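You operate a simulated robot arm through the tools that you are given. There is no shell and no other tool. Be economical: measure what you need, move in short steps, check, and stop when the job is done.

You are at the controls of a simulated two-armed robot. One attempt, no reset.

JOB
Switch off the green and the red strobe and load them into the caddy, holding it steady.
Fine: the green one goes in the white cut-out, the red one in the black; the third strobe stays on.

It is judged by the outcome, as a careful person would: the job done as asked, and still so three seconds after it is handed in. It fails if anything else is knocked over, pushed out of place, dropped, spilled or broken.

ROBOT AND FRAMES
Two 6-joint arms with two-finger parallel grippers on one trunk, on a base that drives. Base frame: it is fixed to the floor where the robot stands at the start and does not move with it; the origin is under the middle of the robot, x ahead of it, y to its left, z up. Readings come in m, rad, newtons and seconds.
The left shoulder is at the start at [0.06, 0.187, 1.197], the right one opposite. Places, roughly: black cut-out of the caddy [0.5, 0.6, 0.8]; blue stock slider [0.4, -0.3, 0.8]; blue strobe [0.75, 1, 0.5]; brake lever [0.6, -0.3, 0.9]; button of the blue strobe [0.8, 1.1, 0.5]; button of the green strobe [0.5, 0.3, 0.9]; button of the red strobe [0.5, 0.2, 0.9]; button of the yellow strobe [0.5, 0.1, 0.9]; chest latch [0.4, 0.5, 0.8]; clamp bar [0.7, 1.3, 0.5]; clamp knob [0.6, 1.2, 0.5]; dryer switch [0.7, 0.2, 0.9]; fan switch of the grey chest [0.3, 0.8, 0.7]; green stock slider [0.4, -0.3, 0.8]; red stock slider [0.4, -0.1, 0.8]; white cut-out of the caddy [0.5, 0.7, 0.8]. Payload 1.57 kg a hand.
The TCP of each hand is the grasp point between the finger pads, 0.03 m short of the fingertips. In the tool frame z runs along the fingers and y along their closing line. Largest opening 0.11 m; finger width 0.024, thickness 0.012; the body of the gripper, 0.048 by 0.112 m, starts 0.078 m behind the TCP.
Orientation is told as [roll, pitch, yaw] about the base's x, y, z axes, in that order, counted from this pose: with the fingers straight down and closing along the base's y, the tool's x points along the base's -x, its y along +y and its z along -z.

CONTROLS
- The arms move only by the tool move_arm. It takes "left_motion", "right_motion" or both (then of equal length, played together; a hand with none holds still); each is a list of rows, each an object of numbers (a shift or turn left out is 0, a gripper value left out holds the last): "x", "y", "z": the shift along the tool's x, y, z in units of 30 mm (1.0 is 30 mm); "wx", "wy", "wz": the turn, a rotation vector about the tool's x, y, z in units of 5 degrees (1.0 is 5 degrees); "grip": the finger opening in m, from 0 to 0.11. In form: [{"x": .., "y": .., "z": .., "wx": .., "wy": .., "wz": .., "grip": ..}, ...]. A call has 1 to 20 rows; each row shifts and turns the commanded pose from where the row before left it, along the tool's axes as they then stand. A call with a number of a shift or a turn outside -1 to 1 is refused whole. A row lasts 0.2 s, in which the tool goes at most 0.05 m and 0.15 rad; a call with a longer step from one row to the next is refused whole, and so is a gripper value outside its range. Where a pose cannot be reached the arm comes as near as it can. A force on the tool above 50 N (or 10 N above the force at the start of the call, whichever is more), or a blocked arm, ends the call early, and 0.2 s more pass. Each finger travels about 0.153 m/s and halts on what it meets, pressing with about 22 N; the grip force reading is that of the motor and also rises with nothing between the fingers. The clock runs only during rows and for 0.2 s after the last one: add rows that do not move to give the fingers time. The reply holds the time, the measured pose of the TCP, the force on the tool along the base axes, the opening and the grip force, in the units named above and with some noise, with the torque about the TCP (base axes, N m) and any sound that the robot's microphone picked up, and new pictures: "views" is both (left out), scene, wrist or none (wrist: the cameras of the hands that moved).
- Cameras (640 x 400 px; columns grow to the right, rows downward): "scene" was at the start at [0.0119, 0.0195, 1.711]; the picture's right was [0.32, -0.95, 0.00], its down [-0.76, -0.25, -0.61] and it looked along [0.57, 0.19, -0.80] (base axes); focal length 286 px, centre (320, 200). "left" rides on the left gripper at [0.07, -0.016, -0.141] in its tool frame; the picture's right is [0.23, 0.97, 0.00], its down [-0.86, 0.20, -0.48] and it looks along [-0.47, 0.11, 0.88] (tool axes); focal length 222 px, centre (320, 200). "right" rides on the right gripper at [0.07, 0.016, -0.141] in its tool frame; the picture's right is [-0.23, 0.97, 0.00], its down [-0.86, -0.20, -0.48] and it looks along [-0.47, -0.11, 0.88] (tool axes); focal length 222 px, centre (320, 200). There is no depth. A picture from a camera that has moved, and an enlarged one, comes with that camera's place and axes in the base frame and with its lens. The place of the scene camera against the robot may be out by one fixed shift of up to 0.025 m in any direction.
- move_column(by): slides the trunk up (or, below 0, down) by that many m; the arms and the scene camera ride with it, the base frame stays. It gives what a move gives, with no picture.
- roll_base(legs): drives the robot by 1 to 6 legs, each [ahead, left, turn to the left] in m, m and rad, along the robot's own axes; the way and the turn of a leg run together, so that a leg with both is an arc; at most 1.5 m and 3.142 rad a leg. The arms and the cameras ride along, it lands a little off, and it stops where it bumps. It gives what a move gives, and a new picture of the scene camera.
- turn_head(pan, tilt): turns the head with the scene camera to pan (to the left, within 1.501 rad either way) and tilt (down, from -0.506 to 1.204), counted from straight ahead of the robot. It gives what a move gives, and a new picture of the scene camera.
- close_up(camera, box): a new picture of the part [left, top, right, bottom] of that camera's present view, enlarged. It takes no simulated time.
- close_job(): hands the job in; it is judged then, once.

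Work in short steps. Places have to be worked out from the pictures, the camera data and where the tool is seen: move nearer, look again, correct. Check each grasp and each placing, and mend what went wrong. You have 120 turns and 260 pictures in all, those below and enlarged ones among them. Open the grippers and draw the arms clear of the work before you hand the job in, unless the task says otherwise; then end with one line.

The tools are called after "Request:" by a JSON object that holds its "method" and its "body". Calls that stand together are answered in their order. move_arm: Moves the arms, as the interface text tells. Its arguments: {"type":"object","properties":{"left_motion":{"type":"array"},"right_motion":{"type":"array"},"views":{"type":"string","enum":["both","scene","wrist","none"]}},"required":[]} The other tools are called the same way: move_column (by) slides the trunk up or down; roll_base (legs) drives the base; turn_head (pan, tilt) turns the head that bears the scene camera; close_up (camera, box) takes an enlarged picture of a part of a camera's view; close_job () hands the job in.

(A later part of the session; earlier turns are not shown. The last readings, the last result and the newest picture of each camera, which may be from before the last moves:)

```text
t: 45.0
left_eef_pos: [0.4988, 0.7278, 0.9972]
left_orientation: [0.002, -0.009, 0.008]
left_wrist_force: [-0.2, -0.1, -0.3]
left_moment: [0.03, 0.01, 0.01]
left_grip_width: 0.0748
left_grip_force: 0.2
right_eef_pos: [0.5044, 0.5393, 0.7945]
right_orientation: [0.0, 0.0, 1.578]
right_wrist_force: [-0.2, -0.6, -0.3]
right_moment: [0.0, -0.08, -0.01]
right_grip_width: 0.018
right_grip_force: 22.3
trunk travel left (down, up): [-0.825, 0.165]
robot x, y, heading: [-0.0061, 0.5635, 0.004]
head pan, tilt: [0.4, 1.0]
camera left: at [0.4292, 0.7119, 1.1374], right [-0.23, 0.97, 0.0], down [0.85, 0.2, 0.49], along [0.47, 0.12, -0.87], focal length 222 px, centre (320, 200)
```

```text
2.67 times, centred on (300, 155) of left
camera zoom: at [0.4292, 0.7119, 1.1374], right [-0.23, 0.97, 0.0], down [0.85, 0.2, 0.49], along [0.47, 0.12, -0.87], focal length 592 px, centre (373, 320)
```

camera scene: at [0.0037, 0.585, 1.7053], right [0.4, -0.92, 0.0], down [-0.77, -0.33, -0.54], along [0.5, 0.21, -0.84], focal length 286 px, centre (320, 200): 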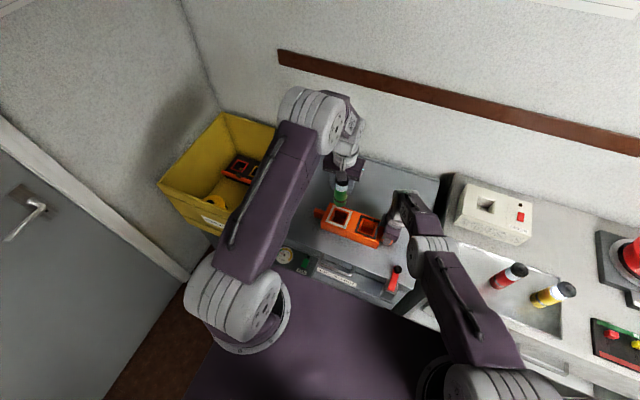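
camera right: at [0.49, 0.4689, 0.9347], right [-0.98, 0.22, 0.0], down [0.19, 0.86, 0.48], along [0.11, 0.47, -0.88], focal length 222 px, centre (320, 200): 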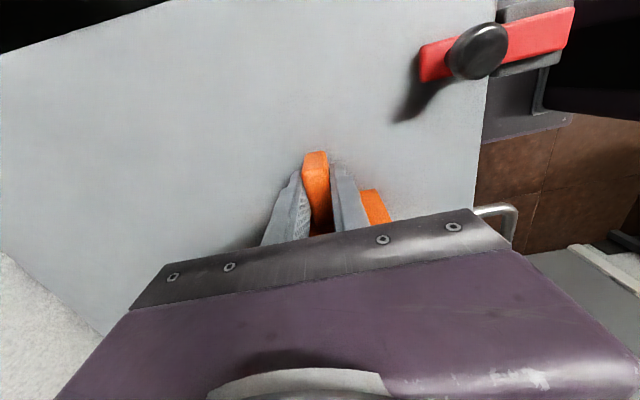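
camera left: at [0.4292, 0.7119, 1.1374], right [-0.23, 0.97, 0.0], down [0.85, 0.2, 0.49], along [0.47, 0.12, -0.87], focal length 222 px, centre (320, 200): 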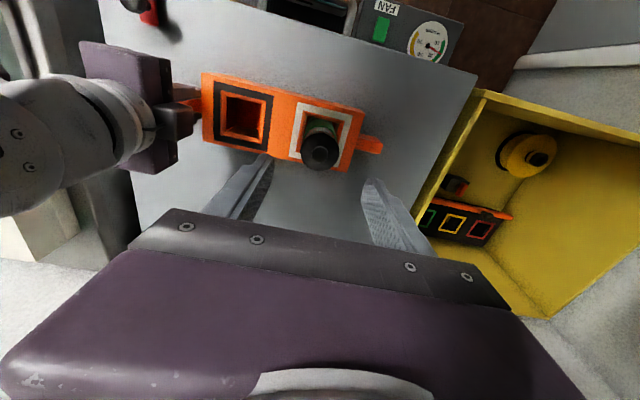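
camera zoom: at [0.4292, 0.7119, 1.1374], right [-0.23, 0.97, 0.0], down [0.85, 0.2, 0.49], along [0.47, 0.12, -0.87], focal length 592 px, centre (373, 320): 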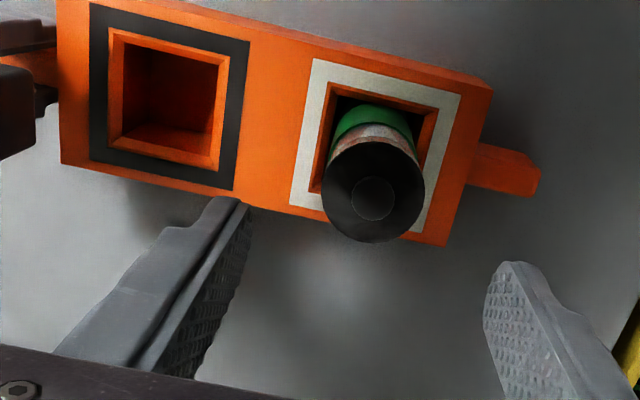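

Green stands upright in the white cut-out. Plan for red: the right hand fetches it (it can reach it from here) and the left hand holds the far lug. I release the near lug and rise, and raise the left hand.

Request:
{"method": "move_arm", "body": {"right_motion": [{"grip": 0.035}, {"grip": 0.055}, {}, {"z": -0.4}, {"z": -0.8}, {"z": -1}, {"z": -1}, {"z": -1}, {"z": -1}, {"z": -1}, {"z": -1}, {"z": -1}, {"z": -1}, {"grip": 0.085}], "left_motion": [{}, {}, {}, {"z": -1}, {"z": -1}, {"z": -1}, {"z": -1}, {"z": -1}, {}, {}, {}, {}, {}, {}], "views": "both"}}

Request:
{"method": "close_up", "body": {"camera": "scene", "box": [440, 220, 600, 320]}}

```text
t: 48.0
left_eef_pos: [0.4959, 0.7281, 1.1453]
left_orientation: [0.002, -0.01, 0.006]
left_wrist_force: [0.5, 0.1, 0.4]
left_moment: [-0.03, 0.01, -0.02]
left_grip_width: 0.0748
left_grip_force: 0.0
right_eef_pos: [0.5046, 0.5381, 1.0706]
right_orientation: [0.0, 0.0, 1.577]
right_wrist_force: [0.2, -0.4, 0.0]
right_moment: [-0.01, -0.03, -0.03]
right_grip_width: 0.0851
right_grip_force: 0.1
trunk travel left (down, up): [-0.825, 0.165]
robot x, y, heading: [-0.0023, 0.5603, 0.005]
head pan, tilt: [0.4, 1.0]
camera scene: at [0.0035, 0.5849, 1.7053], right [0.4, -0.92, 0.0], down [-0.77, -0.33, -0.54], along [0.5, 0.21, -0.84], focal length 286 px, centre (320, 200)
camera right: at [0.49, 0.4682, 1.2114], right [-0.98, 0.22, 0.0], down [0.19, 0.86, 0.48], along [0.11, 0.47, -0.88], focal length 222 px, centre (320, 200)
camera left: at [0.4262, 0.7114, 1.2861], right [-0.23, 0.97, 0.0], down [0.85, 0.2, 0.49], along [0.47, 0.12, -0.87], focal length 222 px, centre (320, 200)
```

scene: 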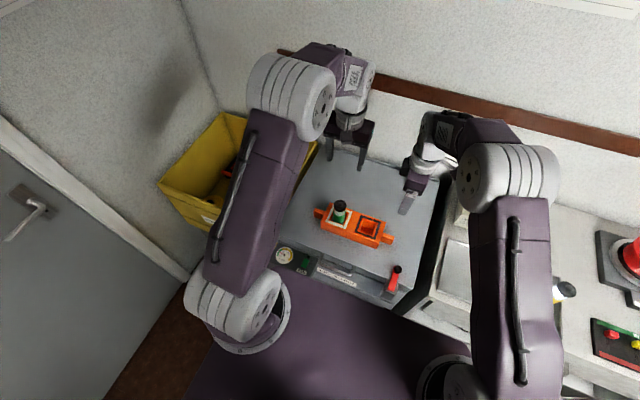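
right: 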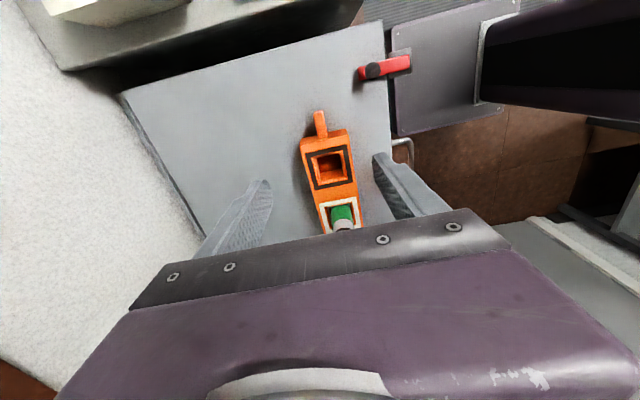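
left: 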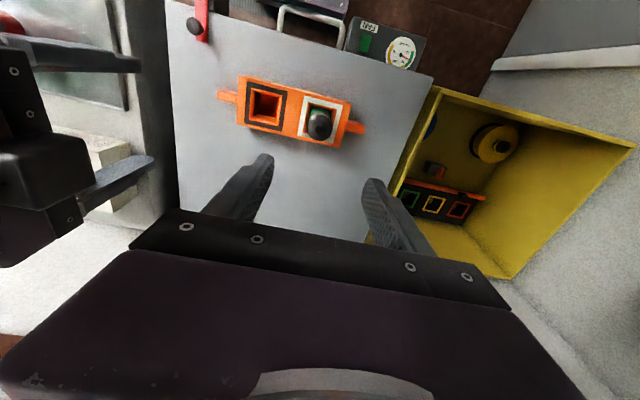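

```text
4.00 times, centred on (520, 270) of scene
camera zoom: at [0.0035, 0.5849, 1.7053], right [0.4, -0.92, 0.0], down [-0.77, -0.33, -0.54], along [0.5, 0.21, -0.84], focal length 1145 px, centre (-480, -80)
```

zoom: 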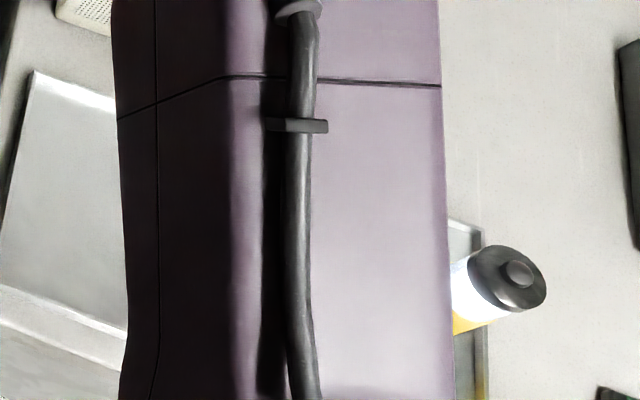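

Now the right hand travels at z≈1.07 to above the red strobe [0.480, 0.173].

Request:
{"method": "move_arm", "body": {"right_motion": [{"x": 0.87, "y": 0.06}, {"x": 0.87, "y": 0.06}, {"x": 0.87, "y": 0.06}, {"x": 0.87, "y": 0.06}, {"x": 0.87, "y": 0.06}, {"x": 0.87, "y": 0.06}, {"x": 0.87, "y": 0.06}, {"x": 0.87, "y": 0.06}, {"x": 0.87, "y": 0.06}, {"x": 0.87, "y": 0.06}, {"x": 0.87, "y": 0.06}, {"x": 0.87, "y": 0.06}, {"x": 0.87, "y": 0.06}, {"x": 0.87, "y": 0.06}, {}], "views": "both"}}

Request:
{"method": "close_up", "body": {"camera": "right", "box": [200, 100, 440, 250]}}

```text
t: 51.2
left_eef_pos: [0.4956, 0.7269, 1.146]
left_orientation: [0.002, -0.012, 0.007]
left_wrist_force: [-0.5, -1.0, -0.3]
left_moment: [0.02, 0.0, 0.02]
left_grip_width: 0.0751
left_grip_force: 0.1
right_eef_pos: [0.4835, 0.1738, 1.0679]
right_orientation: [0.001, 0.0, 1.577]
right_wrist_force: [-0.3, 0.4, -0.3]
right_moment: [0.0, 0.0, 0.01]
right_grip_width: 0.0848
right_grip_force: 0.1
trunk travel left (down, up): [-0.825, 0.165]
robot x, y, heading: [0.0013, 0.5601, -0.0]
head pan, tilt: [0.4, 1.0]
camera scene: at [0.0035, 0.5853, 1.7053], right [0.4, -0.92, 0.0], down [-0.77, -0.33, -0.54], along [0.5, 0.21, -0.84], focal length 286 px, centre (320, 200)
camera right: at [0.4683, 0.1033, 1.2091], right [-0.98, 0.22, 0.0], down [0.19, 0.86, 0.48], along [0.11, 0.47, -0.88], focal length 222 px, centre (320, 200)
```

scene: 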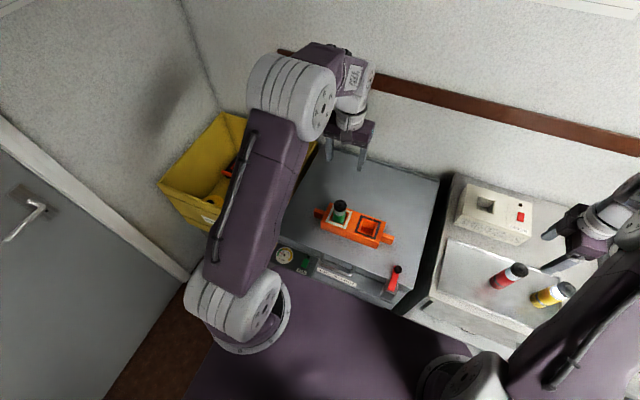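
right: 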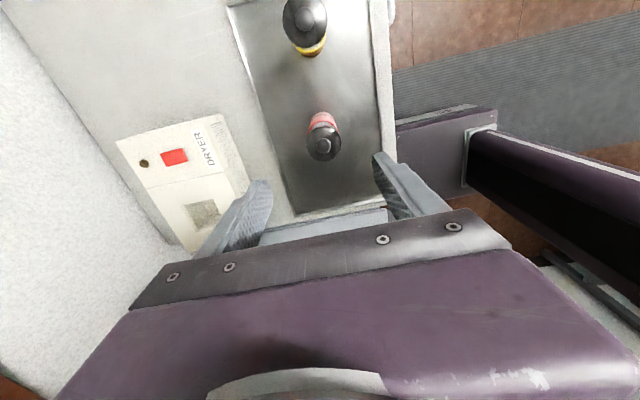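

```text
2.67 times, centred on (320, 175) of right
camera zoom: at [0.4683, 0.1033, 1.2091], right [-0.98, 0.22, 0.0], down [0.19, 0.86, 0.48], along [0.11, 0.47, -0.88], focal length 592 px, centre (320, 267)
```

zoom: 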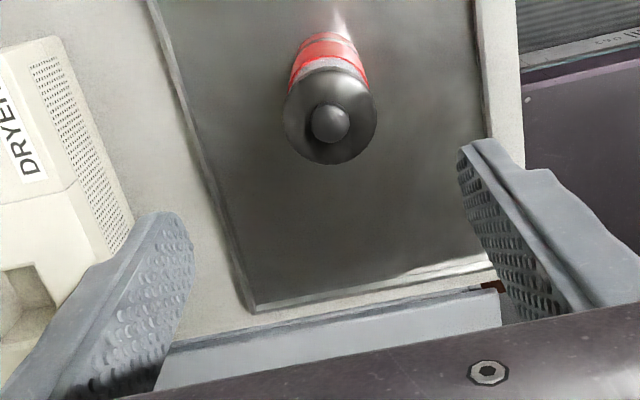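

Button seen at [0.481,0.174], matching the TCP. I descend to z 0.90.

Request:
{"method": "move_arm", "body": {"right_motion": [{"y": 0.07, "z": 0.8}, {"z": 0.8}, {"z": 0.8}, {"z": 0.8}, {"z": 0.8}, {"z": 0.8}, {"z": 0.8}, {}], "views": "wrist"}}

Request:
{"method": "close_up", "body": {"camera": "scene", "box": [480, 210, 600, 310]}}

```text
t: 53.0
left_eef_pos: [0.4961, 0.7283, 1.1462]
left_orientation: [0.005, -0.01, 0.006]
left_wrist_force: [0.1, -0.3, 0.2]
left_moment: [0.0, 0.01, 0.0]
left_grip_width: 0.075
left_grip_force: 0.1
right_eef_pos: [0.4806, 0.1721, 0.9015]
right_orientation: [0.001, -0.001, 1.579]
right_wrist_force: [0.1, 0.6, 0.4]
right_moment: [0.01, 0.02, 0.0]
right_grip_width: 0.0851
right_grip_force: 0.0
trunk travel left (down, up): [-0.825, 0.165]
robot x, y, heading: [-0.0019, 0.5613, 0.005]
head pan, tilt: [0.4, 1.0]
camera right: at [0.4661, 0.1031, 1.0423], right [-0.98, 0.22, 0.0], down [0.19, 0.86, 0.48], along [0.11, 0.47, -0.88], focal length 222 px, centre (320, 200)
```

right: 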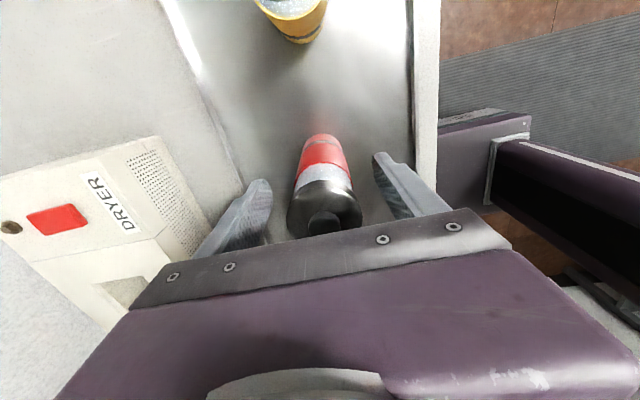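

```text
4.00 times, centred on (540, 260) of scene
camera zoom: at [0.0032, 0.585, 1.7053], right [0.4, -0.92, 0.0], down [-0.77, -0.33, -0.54], along [0.5, 0.21, -0.84], focal length 1145 px, centre (-560, -40)
```

zoom: 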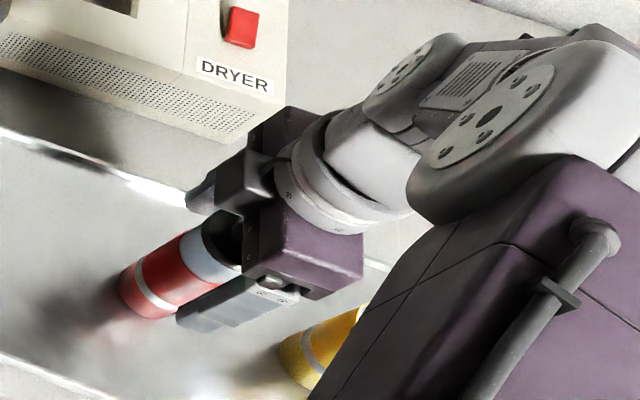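

Strobe centred between the fingers within 3 mm; closing.

Request:
{"method": "move_arm", "body": {"right_motion": [{"x": 0.07}, {"grip": 0.06}, {"grip": 0.03}, {"grip": 0.02}, {"grip": 0.02}, {}], "views": "wrist"}}

```text
t: 54.4
left_eef_pos: [0.4965, 0.7278, 1.1456]
left_orientation: [0.005, -0.012, 0.007]
left_wrist_force: [0.3, -0.2, 0.9]
left_moment: [0.02, 0.0, -0.01]
left_grip_width: 0.0748
left_grip_force: 0.0
right_eef_pos: [0.4805, 0.1713, 0.9017]
right_orientation: [0.001, 0.002, 1.578]
right_wrist_force: [-0.5, 0.6, -0.4]
right_moment: [0.02, 0.01, -0.01]
right_grip_width: 0.0438
right_grip_force: 22.2
trunk travel left (down, up): [-0.825, 0.165]
robot x, y, heading: [-0.0024, 0.5655, 0.006]
head pan, tilt: [0.4, 1.0]
camera right: at [0.4656, 0.1012, 1.0423], right [-0.98, 0.22, 0.0], down [0.19, 0.86, 0.48], along [0.11, 0.47, -0.88], focal length 222 px, centre (320, 200)
```

right: 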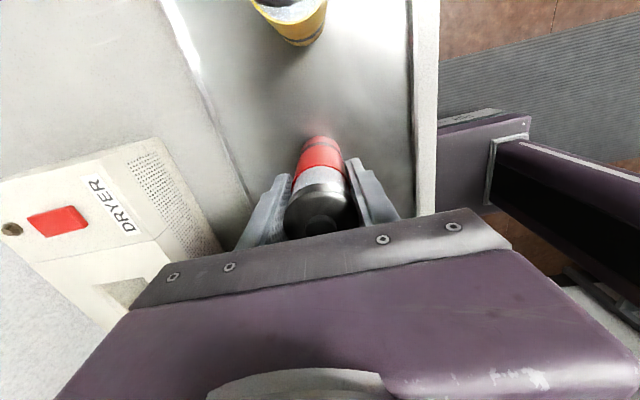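

Held at 0.0438. I lift it to z≈1.1 and carry it toward the caddy's side (y≈0.37).

Request:
{"method": "move_arm", "body": {"right_motion": [{"z": -0.5}, {"z": -0.8}, {"z": -1}, {"z": -1}, {"z": -1}, {"z": -1}, {"z": -1}, {"z": -0.5}, {"x": -0.83}, {"x": -0.83}, {"x": -0.83}, {"x": -0.83}, {"x": -0.83}, {"x": -0.83}, {"x": -0.83}, {"x": -0.83}, {}], "views": "both"}}

Request:
{"method": "roll_base", "body": {"legs": [[0, 0.14, 0]]}}

```text
t: 58.0
left_eef_pos: [0.4965, 0.7274, 1.1451]
left_orientation: [0.004, -0.008, 0.008]
left_wrist_force: [0.3, -0.3, -0.7]
left_moment: [0.0, -0.04, 0.0]
left_grip_width: 0.0751
left_grip_force: 0.0
right_eef_pos: [0.4805, 0.372, 1.1048]
right_orientation: [-0.001, 0.0, 1.577]
right_wrist_force: [0.0, 0.6, -2.1]
right_moment: [-0.03, 0.01, -0.04]
right_grip_width: 0.0437
right_grip_force: 22.2
trunk travel left (down, up): [-0.825, 0.165]
robot x, y, heading: [0.0001, 0.5601, 0.009]
head pan, tilt: [0.4, 1.0]
camera scene: at [0.0038, 0.5841, 1.7053], right [0.4, -0.92, 0.0], down [-0.77, -0.33, -0.54], along [0.5, 0.21, -0.84], focal length 286 px, centre (320, 200)
camera right: at [0.4651, 0.3013, 1.2462], right [-0.98, 0.22, 0.0], down [0.19, 0.86, 0.48], along [0.11, 0.47, -0.88], focal length 222 px, centre (320, 200)
```

scene: 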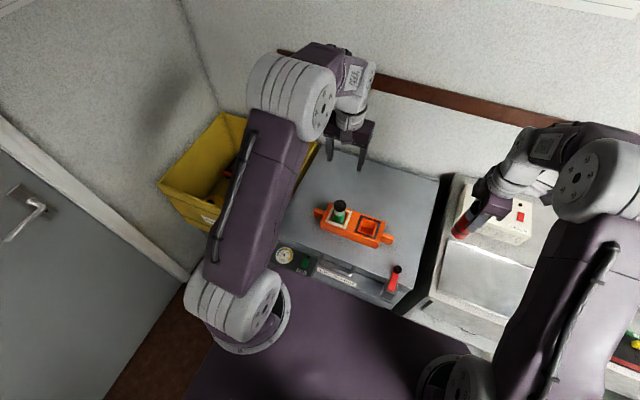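
right: 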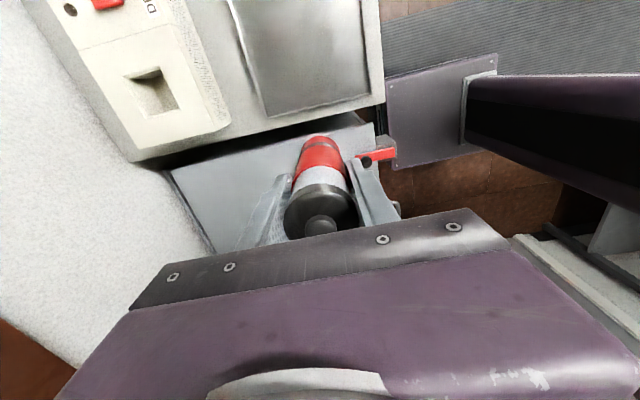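

```text
t: 59.3
left_eef_pos: [0.4958, 0.865, 1.1463]
left_orientation: [0.005, -0.009, 0.006]
left_wrist_force: [0.2, 0.1, -0.4]
left_moment: [0.01, 0.01, 0.01]
left_grip_width: 0.0752
left_grip_force: 0.2
right_eef_pos: [0.4784, 0.5085, 1.1048]
right_orientation: [0.0, -0.001, 1.576]
right_wrist_force: [-0.4, 0.2, -1.9]
right_moment: [0.01, 0.02, 0.01]
right_grip_width: 0.0436
right_grip_force: 21.8
trunk travel left (down, up): [-0.825, 0.165]
robot x, y, heading: [-0.0025, 0.7007, 0.002]
head pan, tilt: [0.4, 1.0]
camera scene: at [0.0031, 0.7218, 1.7054], right [0.39, -0.92, 0.0], down [-0.77, -0.33, -0.54], along [0.5, 0.21, -0.84], focal length 286 px, centre (320, 200)
```

scene: 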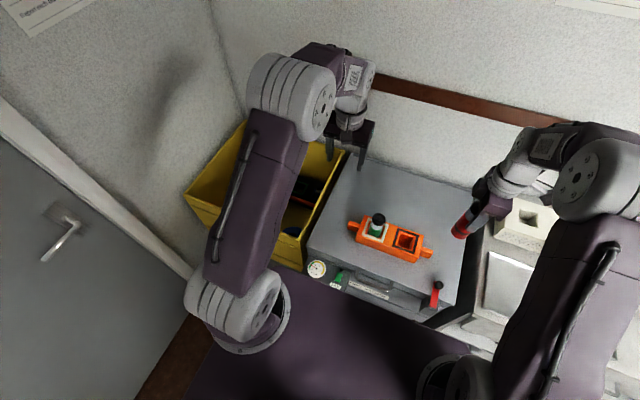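

Base at y=0.70. I turn the left hand −90° in place.

Request:
{"method": "move_arm", "body": {"left_motion": [{"wz": 1}, {"wz": 1}, {"wz": 1}, {"wz": 1}, {"wz": 1}, {"wz": 1}, {"wz": 1}, {"wz": 1}, {"wz": 1}, {"wz": 1}, {"wz": 1}, {"wz": 1}, {"wz": 1}, {"wz": 1}, {"wz": 1}, {"wz": 1}, {"wz": 1}, {"wz": 1}, {}], "views": "both"}}

Request:
{"method": "close_up", "body": {"camera": "scene", "box": [330, 180, 470, 280]}}

```text
t: 63.3
left_eef_pos: [0.4961, 0.8673, 1.1454]
left_orientation: [0.009, 0.003, -1.566]
left_wrist_force: [0.1, -0.2, 0.5]
left_moment: [0.02, 0.01, 0.02]
left_grip_width: 0.0748
left_grip_force: 0.0
right_eef_pos: [0.4799, 0.5106, 1.1054]
right_orientation: [0.0, 0.0, 1.576]
right_wrist_force: [-0.7, 0.6, -3.3]
right_moment: [-0.06, 0.02, 0.05]
right_grip_width: 0.0435
right_grip_force: 21.9
trunk travel left (down, up): [-0.825, 0.165]
robot x, y, heading: [-0.0041, 0.6997, 0.006]
head pan, tilt: [0.4, 1.0]
camera scene: at [0.003, 0.7252, 1.7053], right [0.39, -0.92, 0.0], down [-0.77, -0.33, -0.54], along [0.5, 0.21, -0.84], focal length 286 px, centre (320, 200)
camera left: at [0.4789, 0.9373, 1.2865], right [0.97, 0.23, 0.01], down [0.2, -0.86, 0.48], along [0.12, -0.46, -0.88], focal length 222 px, centre (320, 200)
```

scene: 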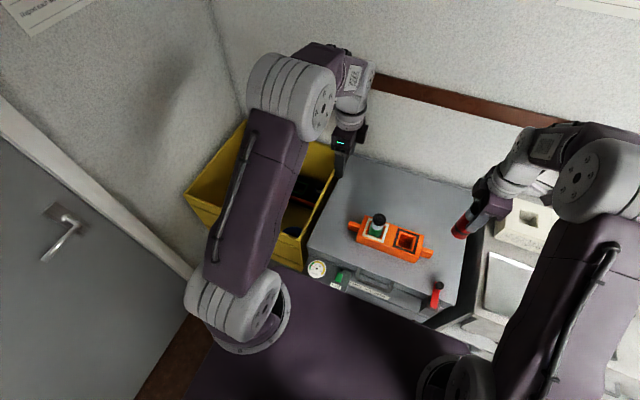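
left: 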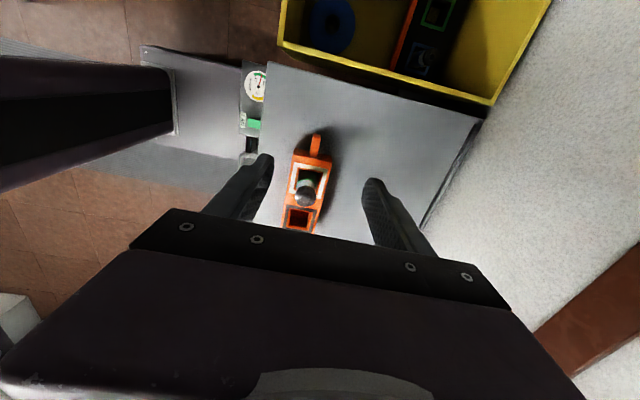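

```text
4.00 times, centred on (400, 230) of scene
camera zoom: at [0.003, 0.7252, 1.7053], right [0.39, -0.92, 0.0], down [-0.77, -0.33, -0.54], along [0.5, 0.21, -0.84], focal length 1145 px, centre (0, 80)
```

zoom: 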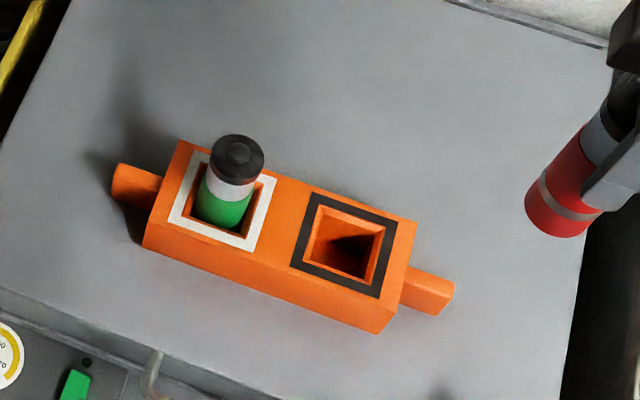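

I enlarge the left wrist view of the far lug.

Request:
{"method": "close_up", "body": {"camera": "left", "box": [240, 120, 400, 220]}}

```text
4.00 times, centred on (320, 170) of left
camera zoom: at [0.4789, 0.9373, 1.2865], right [0.97, 0.23, 0.01], down [0.2, -0.86, 0.48], along [0.12, -0.46, -0.88], focal length 888 px, centre (320, 320)
```

zoom: 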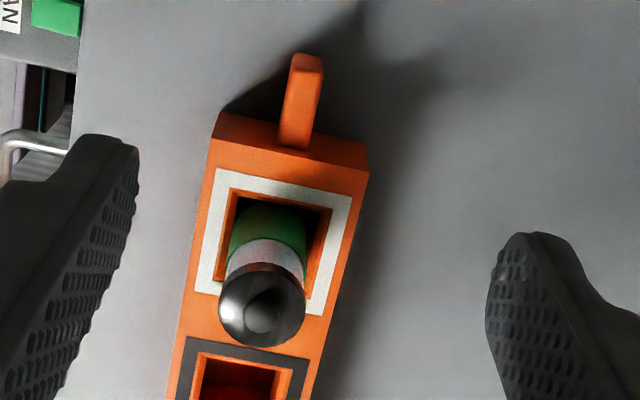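

Far lug centre ≈[0.505,0.809,0.79]. The left hand comes above it and leans its top 20° away from the green strobe.

Request:
{"method": "move_arm", "body": {"left_motion": [{"x": -0.189, "y": 0.033, "z": 0.908, "grip": 0.06}, {"x": -0.189, "y": 0.033, "z": 0.908}, {"x": -0.189, "y": 0.033, "z": 0.908}, {"x": -0.189, "y": 0.033, "z": 0.908}, {"x": -0.189, "y": 0.033, "z": 0.908}, {"x": -0.189, "y": 0.033, "z": 0.908}, {"x": -0.189, "y": 0.033, "z": 0.908}, {"x": -0.189, "y": 0.033, "z": 0.908}, {"x": -0.189, "y": 0.033, "z": 0.8}, {"wy": -1}, {"wy": -1}, {"wy": -1}, {"wy": -1}, {}], "views": "both"}}

Request:
{"method": "close_up", "body": {"camera": "left", "box": [200, 100, 440, 250]}}

Request:
{"method": "close_up", "body": {"camera": "scene", "box": [310, 150, 450, 250]}}

```text
t: 66.3
left_eef_pos: [0.5074, 0.8167, 0.9051]
left_orientation: [0.01, -0.348, -1.57]
left_wrist_force: [0.2, -0.4, 1.0]
left_moment: [0.01, -0.02, -0.01]
left_grip_width: 0.0601
left_grip_force: 0.0
right_eef_pos: [0.4784, 0.5116, 1.1046]
right_orientation: [0.001, 0.0, 1.576]
right_wrist_force: [-0.2, -0.5, -2.3]
right_moment: [0.02, 0.03, 0.02]
right_grip_width: 0.0436
right_grip_force: 21.9
trunk travel left (down, up): [-0.825, 0.165]
robot x, y, heading: [-0.0034, 0.7028, 0.007]
head pan, tilt: [0.4, 1.0]
camera scene: at [0.003, 0.7249, 1.7053], right [0.39, -0.92, 0.0], down [-0.77, -0.33, -0.54], along [0.5, 0.21, -0.84], focal length 286 px, centre (320, 200)
camera left: at [0.4904, 0.9303, 1.0139], right [0.97, 0.22, -0.07], down [0.19, -0.64, 0.74], along [0.12, -0.74, -0.67], focal length 222 px, centre (320, 200)
```

scene: 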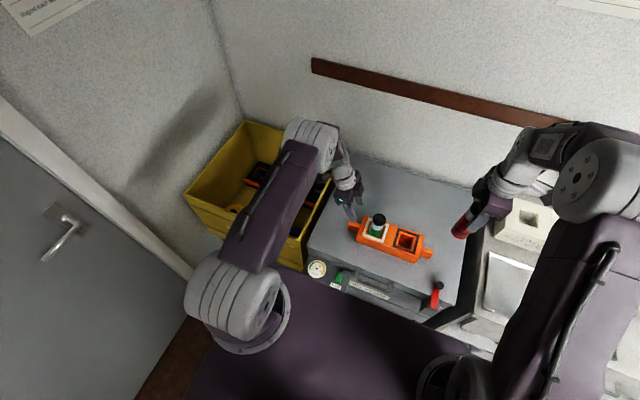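
left: 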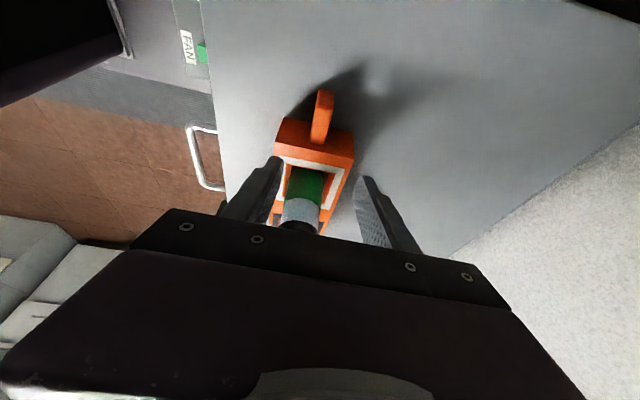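

```text
2.67 times, centred on (320, 175) of left
camera zoom: at [0.4904, 0.9303, 1.0139], right [0.97, 0.22, -0.07], down [0.19, -0.64, 0.74], along [0.12, -0.74, -0.67], focal length 592 px, centre (320, 267)
```

zoom: 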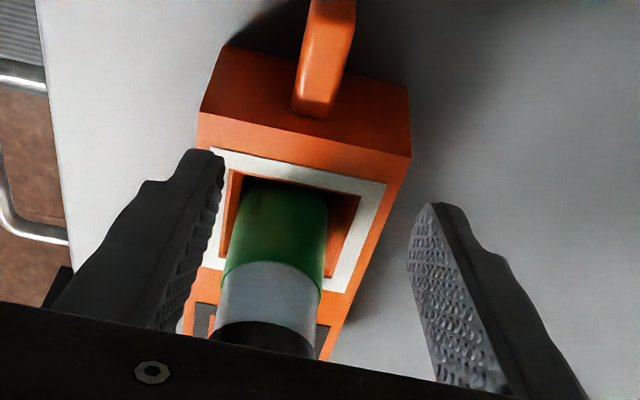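

```text
4.00 times, centred on (380, 200) of scene
camera zoom: at [0.003, 0.7249, 1.7053], right [0.39, -0.92, 0.0], down [-0.77, -0.33, -0.54], along [0.5, 0.21, -0.84], focal length 1145 px, centre (80, 200)
```

zoom: 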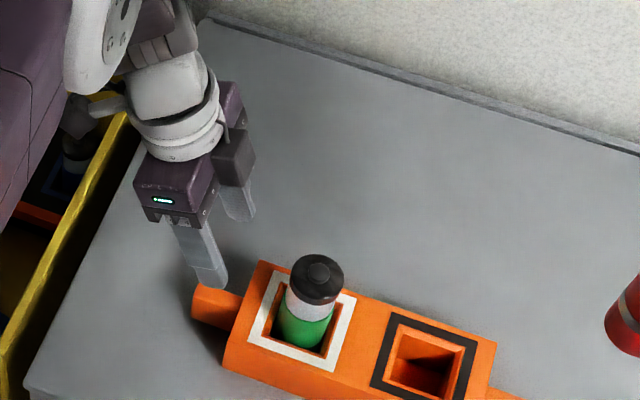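

Aligned. I lower straight down to the lug (z≈0.792).

Request:
{"method": "move_arm", "body": {"left_motion": [{"x": 0.215, "y": -0.07, "z": 0.59}, {"x": 0.215, "z": 0.59}, {"x": 0.215, "z": 0.59}, {"x": 0.215, "z": 0.59}, {"x": 0.215, "z": 0.59}, {"x": 0.2, "z": 0.55, "grip": 0.045}, {}], "views": "wrist"}}

Request:
{"method": "close_up", "body": {"camera": "left", "box": [200, 100, 440, 250]}}

Request:
{"method": "close_up", "body": {"camera": "scene", "box": [310, 150, 450, 250]}}

```text
t: 67.9
left_eef_pos: [0.5056, 0.8164, 0.7925]
left_orientation: [0.01, -0.345, -1.568]
left_wrist_force: [1.4, 0.6, 0.5]
left_moment: [0.01, -0.02, 0.01]
left_grip_width: 0.0451
left_grip_force: 0.0
right_eef_pos: [0.4792, 0.5109, 1.1061]
right_orientation: [-0.001, -0.002, 1.576]
right_wrist_force: [-0.2, -0.2, -2.3]
right_moment: [0.0, 0.03, -0.02]
right_grip_width: 0.0436
right_grip_force: 22.1
trunk travel left (down, up): [-0.825, 0.165]
robot x, y, heading: [-0.0046, 0.7036, 0.005]
head pan, tilt: [0.4, 1.0]
camera left: at [0.4891, 0.9304, 0.9013], right [0.97, 0.22, -0.07], down [0.2, -0.64, 0.74], along [0.12, -0.74, -0.67], focal length 222 px, centre (320, 200)
```

left: 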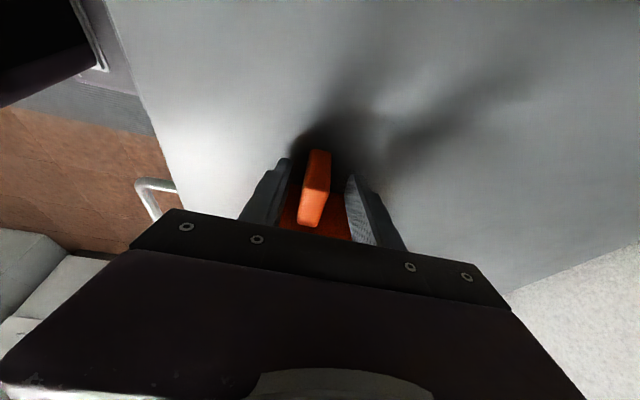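

```text
2.67 times, centred on (320, 175) of left
camera zoom: at [0.4891, 0.9304, 0.9013], right [0.97, 0.22, -0.07], down [0.2, -0.64, 0.74], along [0.12, -0.74, -0.67], focal length 592 px, centre (320, 267)
```

zoom: 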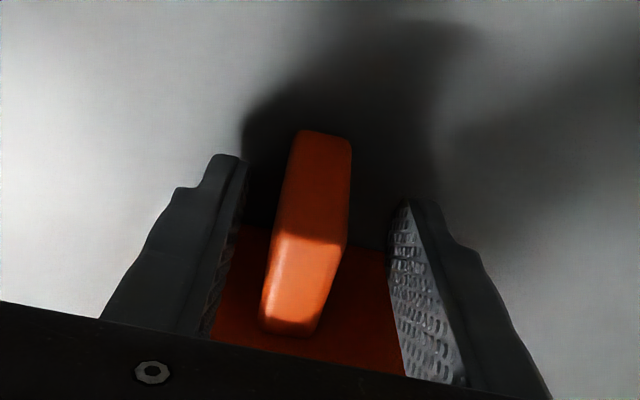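

```text
4.00 times, centred on (380, 200) of scene
camera zoom: at [0.0029, 0.7252, 1.7053], right [0.39, -0.92, 0.0], down [-0.77, -0.33, -0.54], along [0.5, 0.21, -0.84], focal length 1145 px, centre (80, 200)
```

zoom: 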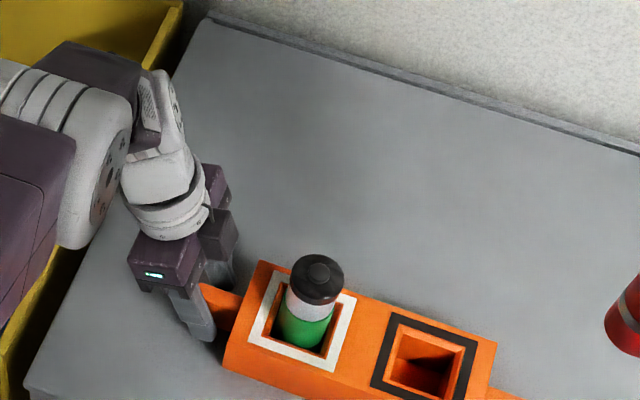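

Lug well between the fingers; a 2 mm trim and close.

Request:
{"method": "move_arm", "body": {"left_motion": [{"y": -0.06}, {"grip": 0.03}, {"grip": 0.02}, {"grip": 0.012}, {"grip": 0.012}, {}], "views": "none"}}

Request:
{"method": "close_up", "body": {"camera": "scene", "box": [310, 150, 450, 250]}}

Request:
{"method": "close_up", "body": {"camera": "right", "box": [0, 0, 640, 400]}}

```text
t: 69.3
left_eef_pos: [0.5041, 0.8178, 0.7929]
left_orientation: [0.011, -0.346, -1.569]
left_wrist_force: [-2.9, 1.9, 2.6]
left_moment: [-0.01, 0.44, -0.3]
left_grip_width: 0.0176
left_grip_force: 22.2
right_eef_pos: [0.4784, 0.5108, 1.1049]
right_orientation: [0.001, 0.0, 1.576]
right_wrist_force: [0.4, -0.1, -2.1]
right_moment: [0.0, -0.02, 0.0]
right_grip_width: 0.0434
right_grip_force: 22.0
trunk travel left (down, up): [-0.825, 0.165]
robot x, y, heading: [-0.0029, 0.7025, 0.008]
head pan, tilt: [0.4, 1.0]
```

```text
4.00 times, centred on (380, 200) of scene
camera zoom: at [0.0024, 0.7254, 1.7053], right [0.39, -0.92, 0.0], down [-0.77, -0.33, -0.54], along [0.5, 0.21, -0.84], focal length 1145 px, centre (80, 200)
```

zoom: 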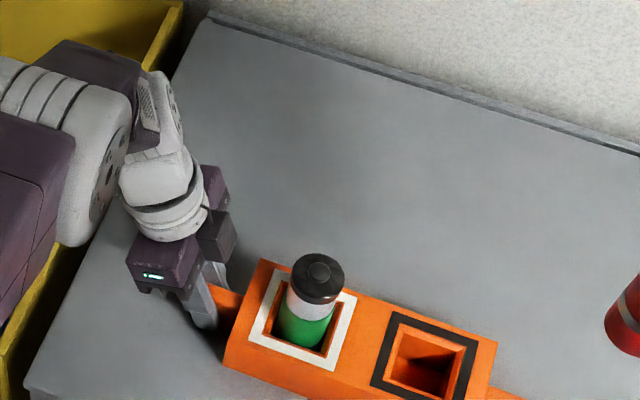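

```text
1.00 times, centred on (320, 200) of right (not enlarged: the box is as wide or as high as the picture)
camera zoom: at [0.4633, 0.4411, 1.2464], right [-0.97, 0.22, 0.0], down [0.2, 0.86, 0.48], along [0.11, 0.47, -0.88], focal length 222 px, centre (320, 200)
```

zoom: 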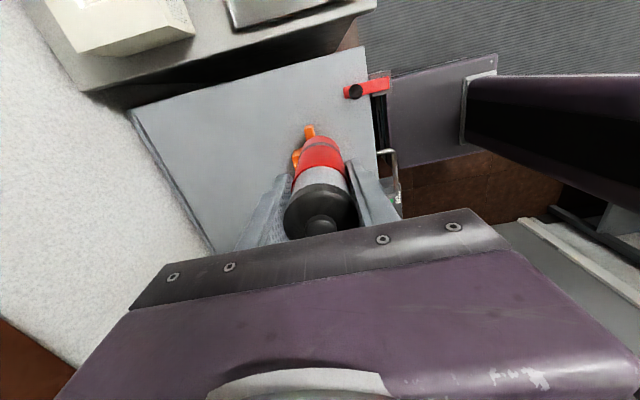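

Far lug held. The right hand brings red over the black cut-out at z≈0.98.

Request:
{"method": "move_arm", "body": {"right_motion": [{"x": -0.595, "y": -0.145, "z": 0.695}, {"x": -0.595, "y": -0.145, "z": 0.695}, {"x": -0.595, "y": -0.145, "z": 0.695}, {"x": -0.595, "y": -0.145, "z": 0.695}, {"x": -0.595, "y": -0.145, "z": 0.695}, {"x": -0.595, "y": -0.145, "z": 0.695}, {}], "views": "both"}}

Request:
{"method": "close_up", "body": {"camera": "right", "box": [240, 100, 400, 200]}}

Request:
{"method": "close_up", "body": {"camera": "scene", "box": [350, 180, 450, 260]}}

```text
t: 70.9
left_eef_pos: [0.5038, 0.8177, 0.7925]
left_orientation: [0.01, -0.345, -1.567]
left_wrist_force: [-1.8, -0.1, 1.2]
left_moment: [-0.03, 0.44, -0.17]
left_grip_width: 0.0177
left_grip_force: 22.2
right_eef_pos: [0.5038, 0.62, 0.9796]
right_orientation: [0.0, 0.0, 1.575]
right_wrist_force: [0.2, -1.2, -2.8]
right_moment: [0.0, -0.03, 0.02]
right_grip_width: 0.0434
right_grip_force: 22.3
trunk travel left (down, up): [-0.825, 0.165]
robot x, y, heading: [0.0002, 0.7052, 0.006]
head pan, tilt: [0.4, 1.0]
camera scene: at [0.0024, 0.7254, 1.7053], right [0.39, -0.92, 0.0], down [-0.77, -0.33, -0.54], along [0.5, 0.21, -0.84], focal length 286 px, centre (320, 200)
camera right: at [0.4882, 0.5491, 1.1207], right [-0.97, 0.22, 0.0], down [0.2, 0.86, 0.48], along [0.11, 0.47, -0.88], focal length 222 px, centre (320, 200)
```

scene: 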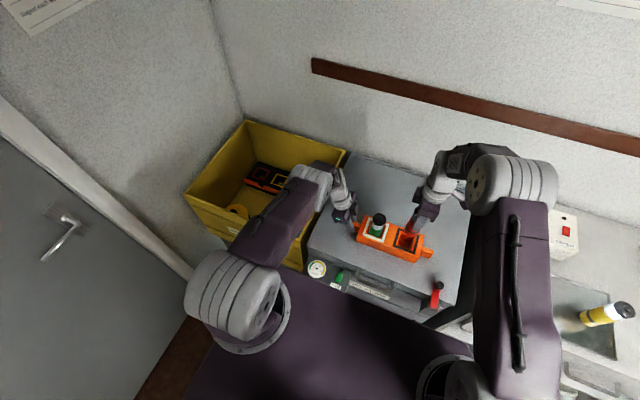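
right: 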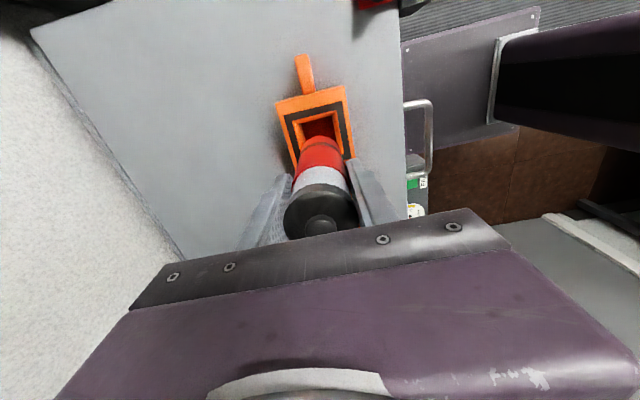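

```text
4.00 times, centred on (320, 150) of right
camera zoom: at [0.4882, 0.5491, 1.1207], right [-0.97, 0.22, 0.0], down [0.2, 0.86, 0.48], along [0.11, 0.47, -0.88], focal length 888 px, centre (320, 400)
```

zoom: 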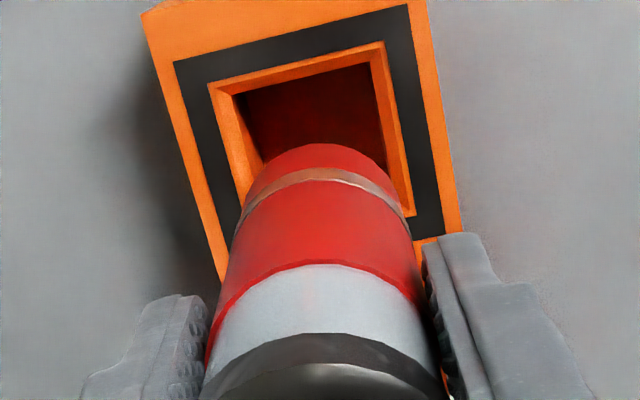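

```text
5.00 times, centred on (400, 220) of scene
camera zoom: at [0.0024, 0.7254, 1.7053], right [0.39, -0.92, 0.0], down [-0.77, -0.33, -0.54], along [0.5, 0.21, -0.84], focal length 1432 px, centre (-80, 100)
```

zoom: 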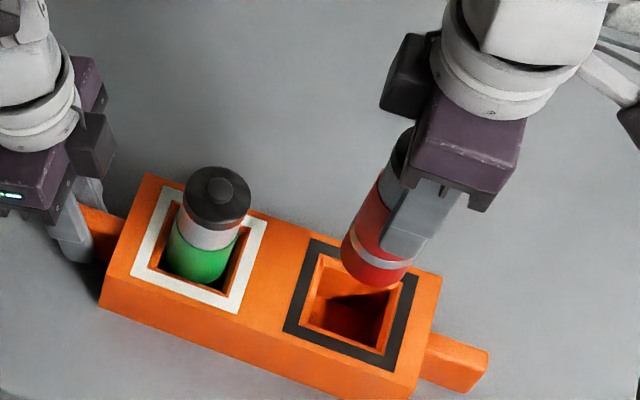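

Red foot [0.506,0.622] and black hole centre [0.506,0.6215] agree. I lower to the mouth.

Request:
{"method": "move_arm", "body": {"right_motion": [{"y": -0.03, "z": 0.6}, {"z": 0.6}, {"z": 0.6}, {"z": 0.4}, {}], "views": "wrist"}}

Request:
{"method": "close_up", "body": {"camera": "right", "box": [240, 100, 400, 200]}}

Request:
{"method": "close_up", "body": {"camera": "scene", "box": [370, 200, 450, 260]}}

```text
t: 72.1
left_eef_pos: [0.5044, 0.8174, 0.7922]
left_orientation: [0.01, -0.345, -1.569]
left_wrist_force: [-1.4, -0.4, 1.7]
left_moment: [-0.08, 0.37, -0.26]
left_grip_width: 0.0182
left_grip_force: 22.1
right_eef_pos: [0.5055, 0.6182, 0.9131]
right_orientation: [0.0, 0.001, 1.577]
right_wrist_force: [0.5, -0.5, -2.4]
right_moment: [-0.02, 0.01, -0.01]
right_grip_width: 0.0434
right_grip_force: 21.9
trunk travel left (down, up): [-0.825, 0.165]
robot x, y, heading: [-0.0033, 0.6994, 0.002]
head pan, tilt: [0.4, 1.0]
camera right: at [0.4899, 0.5482, 1.0548], right [-0.97, 0.22, 0.0], down [0.2, 0.86, 0.48], along [0.11, 0.47, -0.88], focal length 222 px, centre (320, 200)
```

right: 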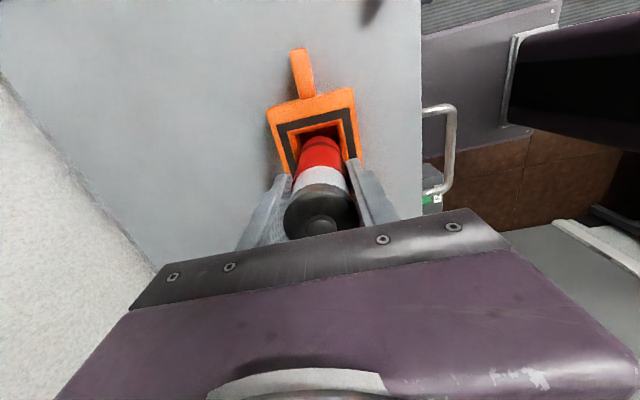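

```text
4.00 times, centred on (320, 150) of right
camera zoom: at [0.4899, 0.5482, 1.0548], right [-0.97, 0.22, 0.0], down [0.2, 0.86, 0.48], along [0.11, 0.47, -0.88], focal length 888 px, centre (320, 400)
```

zoom: 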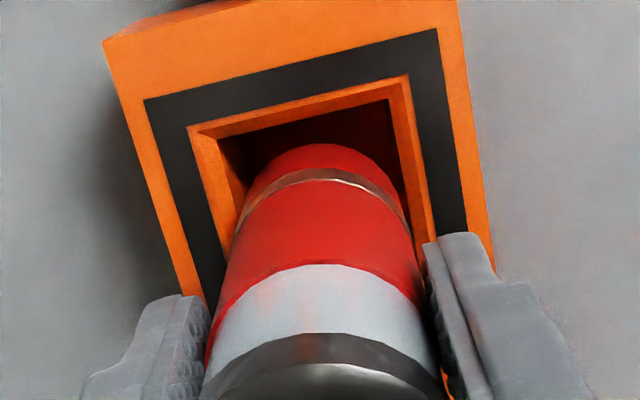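

```text
6.67 times, centred on (410, 230) of scene
camera zoom: at [0.0024, 0.7254, 1.7053], right [0.39, -0.92, 0.0], down [-0.77, -0.33, -0.54], along [0.5, 0.21, -0.84], focal length 1909 px, centre (-280, 0)
```

zoom: 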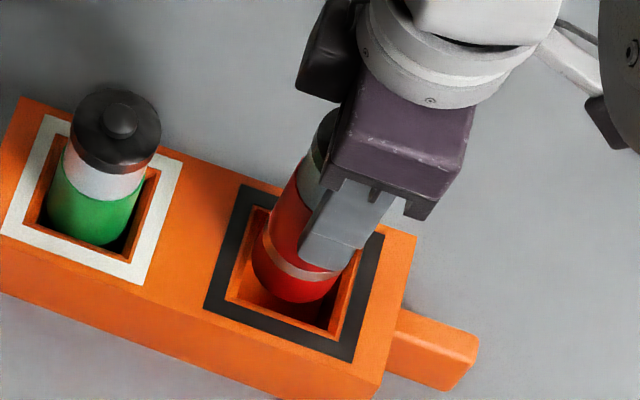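

Centred over the opening. I go down in small steps.

Request:
{"method": "move_arm", "body": {"right_motion": [{"z": 0.2}, {"z": 0.2}, {"z": 0.2}, {"z": 0.2}, {}], "views": "wrist"}}

Request:
{"method": "close_up", "body": {"camera": "scene", "box": [370, 200, 450, 260]}}

```text
t: 73.3
left_eef_pos: [0.5048, 0.8171, 0.7925]
left_orientation: [0.011, -0.346, -1.57]
left_wrist_force: [-1.8, 0.2, 2.0]
left_moment: [0.05, 0.4, -0.24]
left_grip_width: 0.0179
left_grip_force: 22.0
right_eef_pos: [0.5064, 0.6179, 0.8911]
right_orientation: [0.0, 0.0, 1.576]
right_wrist_force: [-0.3, 0.1, -1.6]
right_moment: [0.01, 0.01, 0.01]
right_grip_width: 0.0434
right_grip_force: 22.2
trunk travel left (down, up): [-0.825, 0.165]
robot x, y, heading: [-0.0036, 0.702, 0.007]
head pan, tilt: [0.4, 1.0]
camera right: at [0.49, 0.5477, 1.0319], right [-0.97, 0.22, 0.0], down [0.2, 0.86, 0.48], along [0.11, 0.47, -0.88], focal length 222 px, centre (320, 200)
```

right: 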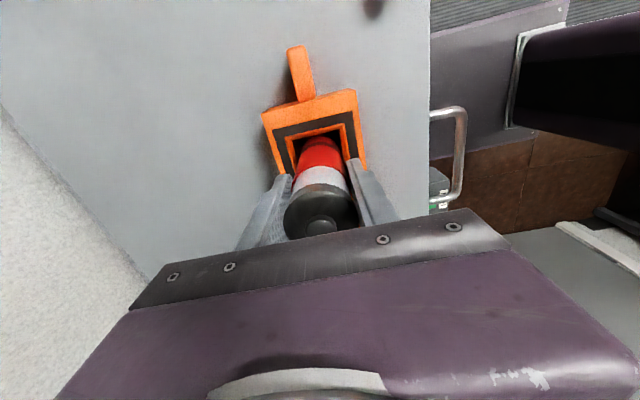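

```text
6.67 times, centred on (410, 230) of scene
camera zoom: at [0.0025, 0.7254, 1.7053], right [0.39, -0.92, 0.0], down [-0.77, -0.33, -0.54], along [0.5, 0.21, -0.84], focal length 1909 px, centre (-280, 0)
```

zoom: 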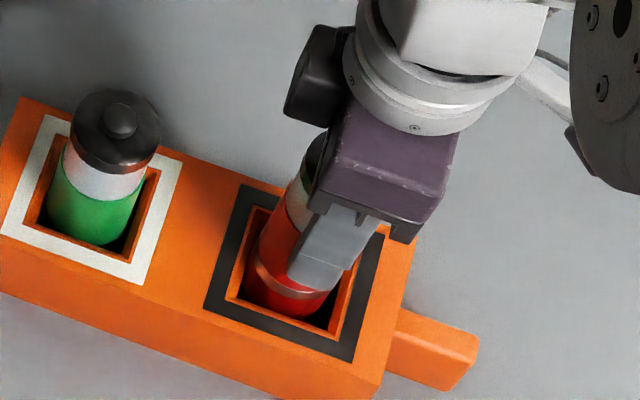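

Entering without any force. I continue down to the seat (expected at z≈0.852).

Request:
{"method": "move_arm", "body": {"right_motion": [{"z": 0.2}, {"z": 0.2}, {"z": 0.2}, {"z": 0.2}, {"z": 0.2}, {"z": 0.2}, {"z": 0.15}, {}], "views": "wrist"}}

Request:
{"method": "close_up", "body": {"camera": "scene", "box": [370, 200, 450, 260]}}

```text
t: 75.1
left_eef_pos: [0.504, 0.8188, 0.794]
left_orientation: [0.011, -0.345, -1.569]
left_wrist_force: [0.2, -1.1, -6.2]
left_moment: [0.35, 0.6, 0.07]
left_grip_width: 0.0177
left_grip_force: 22.4
right_eef_pos: [0.5058, 0.6191, 0.8514]
right_orientation: [-0.006, 0.0, 1.576]
right_wrist_force: [1.7, 0.9, 21.5]
right_moment: [0.13, -0.02, 0.08]
right_grip_width: 0.0431
right_grip_force: 22.1
trunk travel left (down, up): [-0.825, 0.165]
robot x, y, heading: [-0.0041, 0.7024, 0.003]
head pan, tilt: [0.4, 1.0]
camera right: at [0.4897, 0.5493, 0.9923], right [-0.97, 0.22, 0.0], down [0.19, 0.86, 0.48], along [0.11, 0.47, -0.88], focal length 222 px, centre (320, 200)
```

right: 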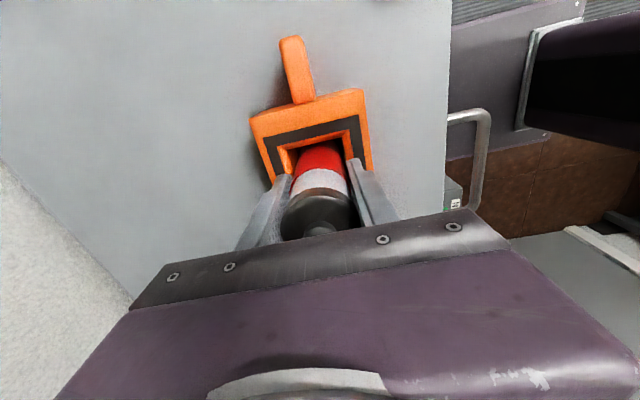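

```text
6.67 times, centred on (410, 230) of scene
camera zoom: at [0.0012, 0.7261, 1.7053], right [0.39, -0.92, 0.0], down [-0.77, -0.33, -0.54], along [0.5, 0.21, -0.84], focal length 1909 px, centre (-280, 0)
```

zoom: 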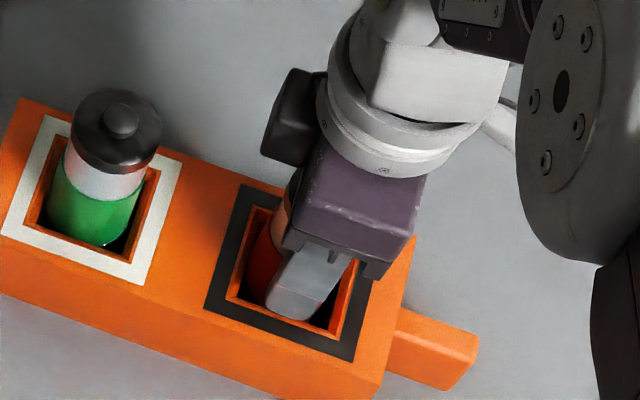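

Seated (21 N at z 0.851). I ease off, open the right hand and rise clear while the left keeps holding.

Request:
{"method": "move_arm", "body": {"right_motion": [{"z": -0.08}, {"grip": 0.055}, {"grip": 0.075}, {}, {"z": -0.3}, {"z": -0.6}, {"z": -0.9}, {"z": -1}, {"z": -1}, {"z": -1}, {"z": -1}, {"z": -1}, {}], "views": "wrist"}}

Request:
{"method": "close_up", "body": {"camera": "scene", "box": [330, 180, 450, 260]}}

```text
t: 77.9
left_eef_pos: [0.504, 0.8166, 0.7941]
left_orientation: [0.011, -0.345, -1.568]
left_wrist_force: [1.0, 0.8, 5.8]
left_moment: [-0.02, 0.53, -0.07]
left_grip_width: 0.0179
left_grip_force: 22.1
right_eef_pos: [0.5042, 0.6193, 1.0573]
right_orientation: [0.0, 0.0, 1.576]
right_wrist_force: [0.0, -0.3, 0.2]
right_moment: [-0.03, 0.01, -0.02]
right_grip_width: 0.0749
right_grip_force: 0.2
trunk travel left (down, up): [-0.825, 0.165]
robot x, y, heading: [-0.0039, 0.7044, 0.003]
head pan, tilt: [0.4, 1.0]
camera right: at [0.4899, 0.5481, 1.1974], right [-0.97, 0.22, 0.0], down [0.2, 0.86, 0.48], along [0.11, 0.47, -0.88], focal length 222 px, centre (320, 200)
```

right: 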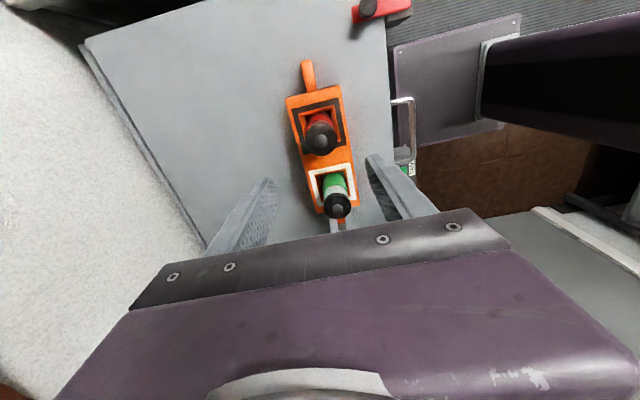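

```text
5.00 times, centred on (390, 220) of scene
camera zoom: at [0.0025, 0.7255, 1.7054], right [0.39, -0.92, 0.0], down [-0.77, -0.33, -0.54], along [0.5, 0.21, -0.84], focal length 1432 px, centre (-30, 100)
```

zoom: 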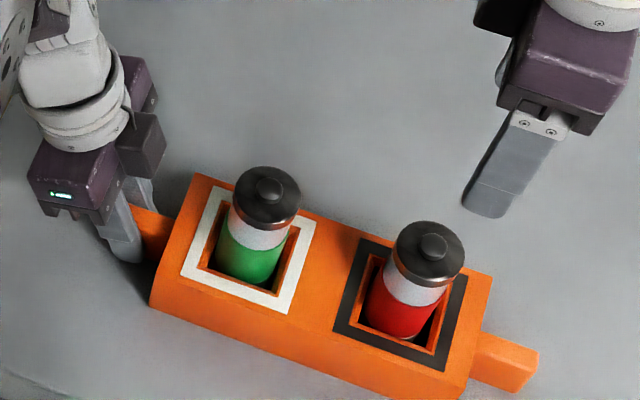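

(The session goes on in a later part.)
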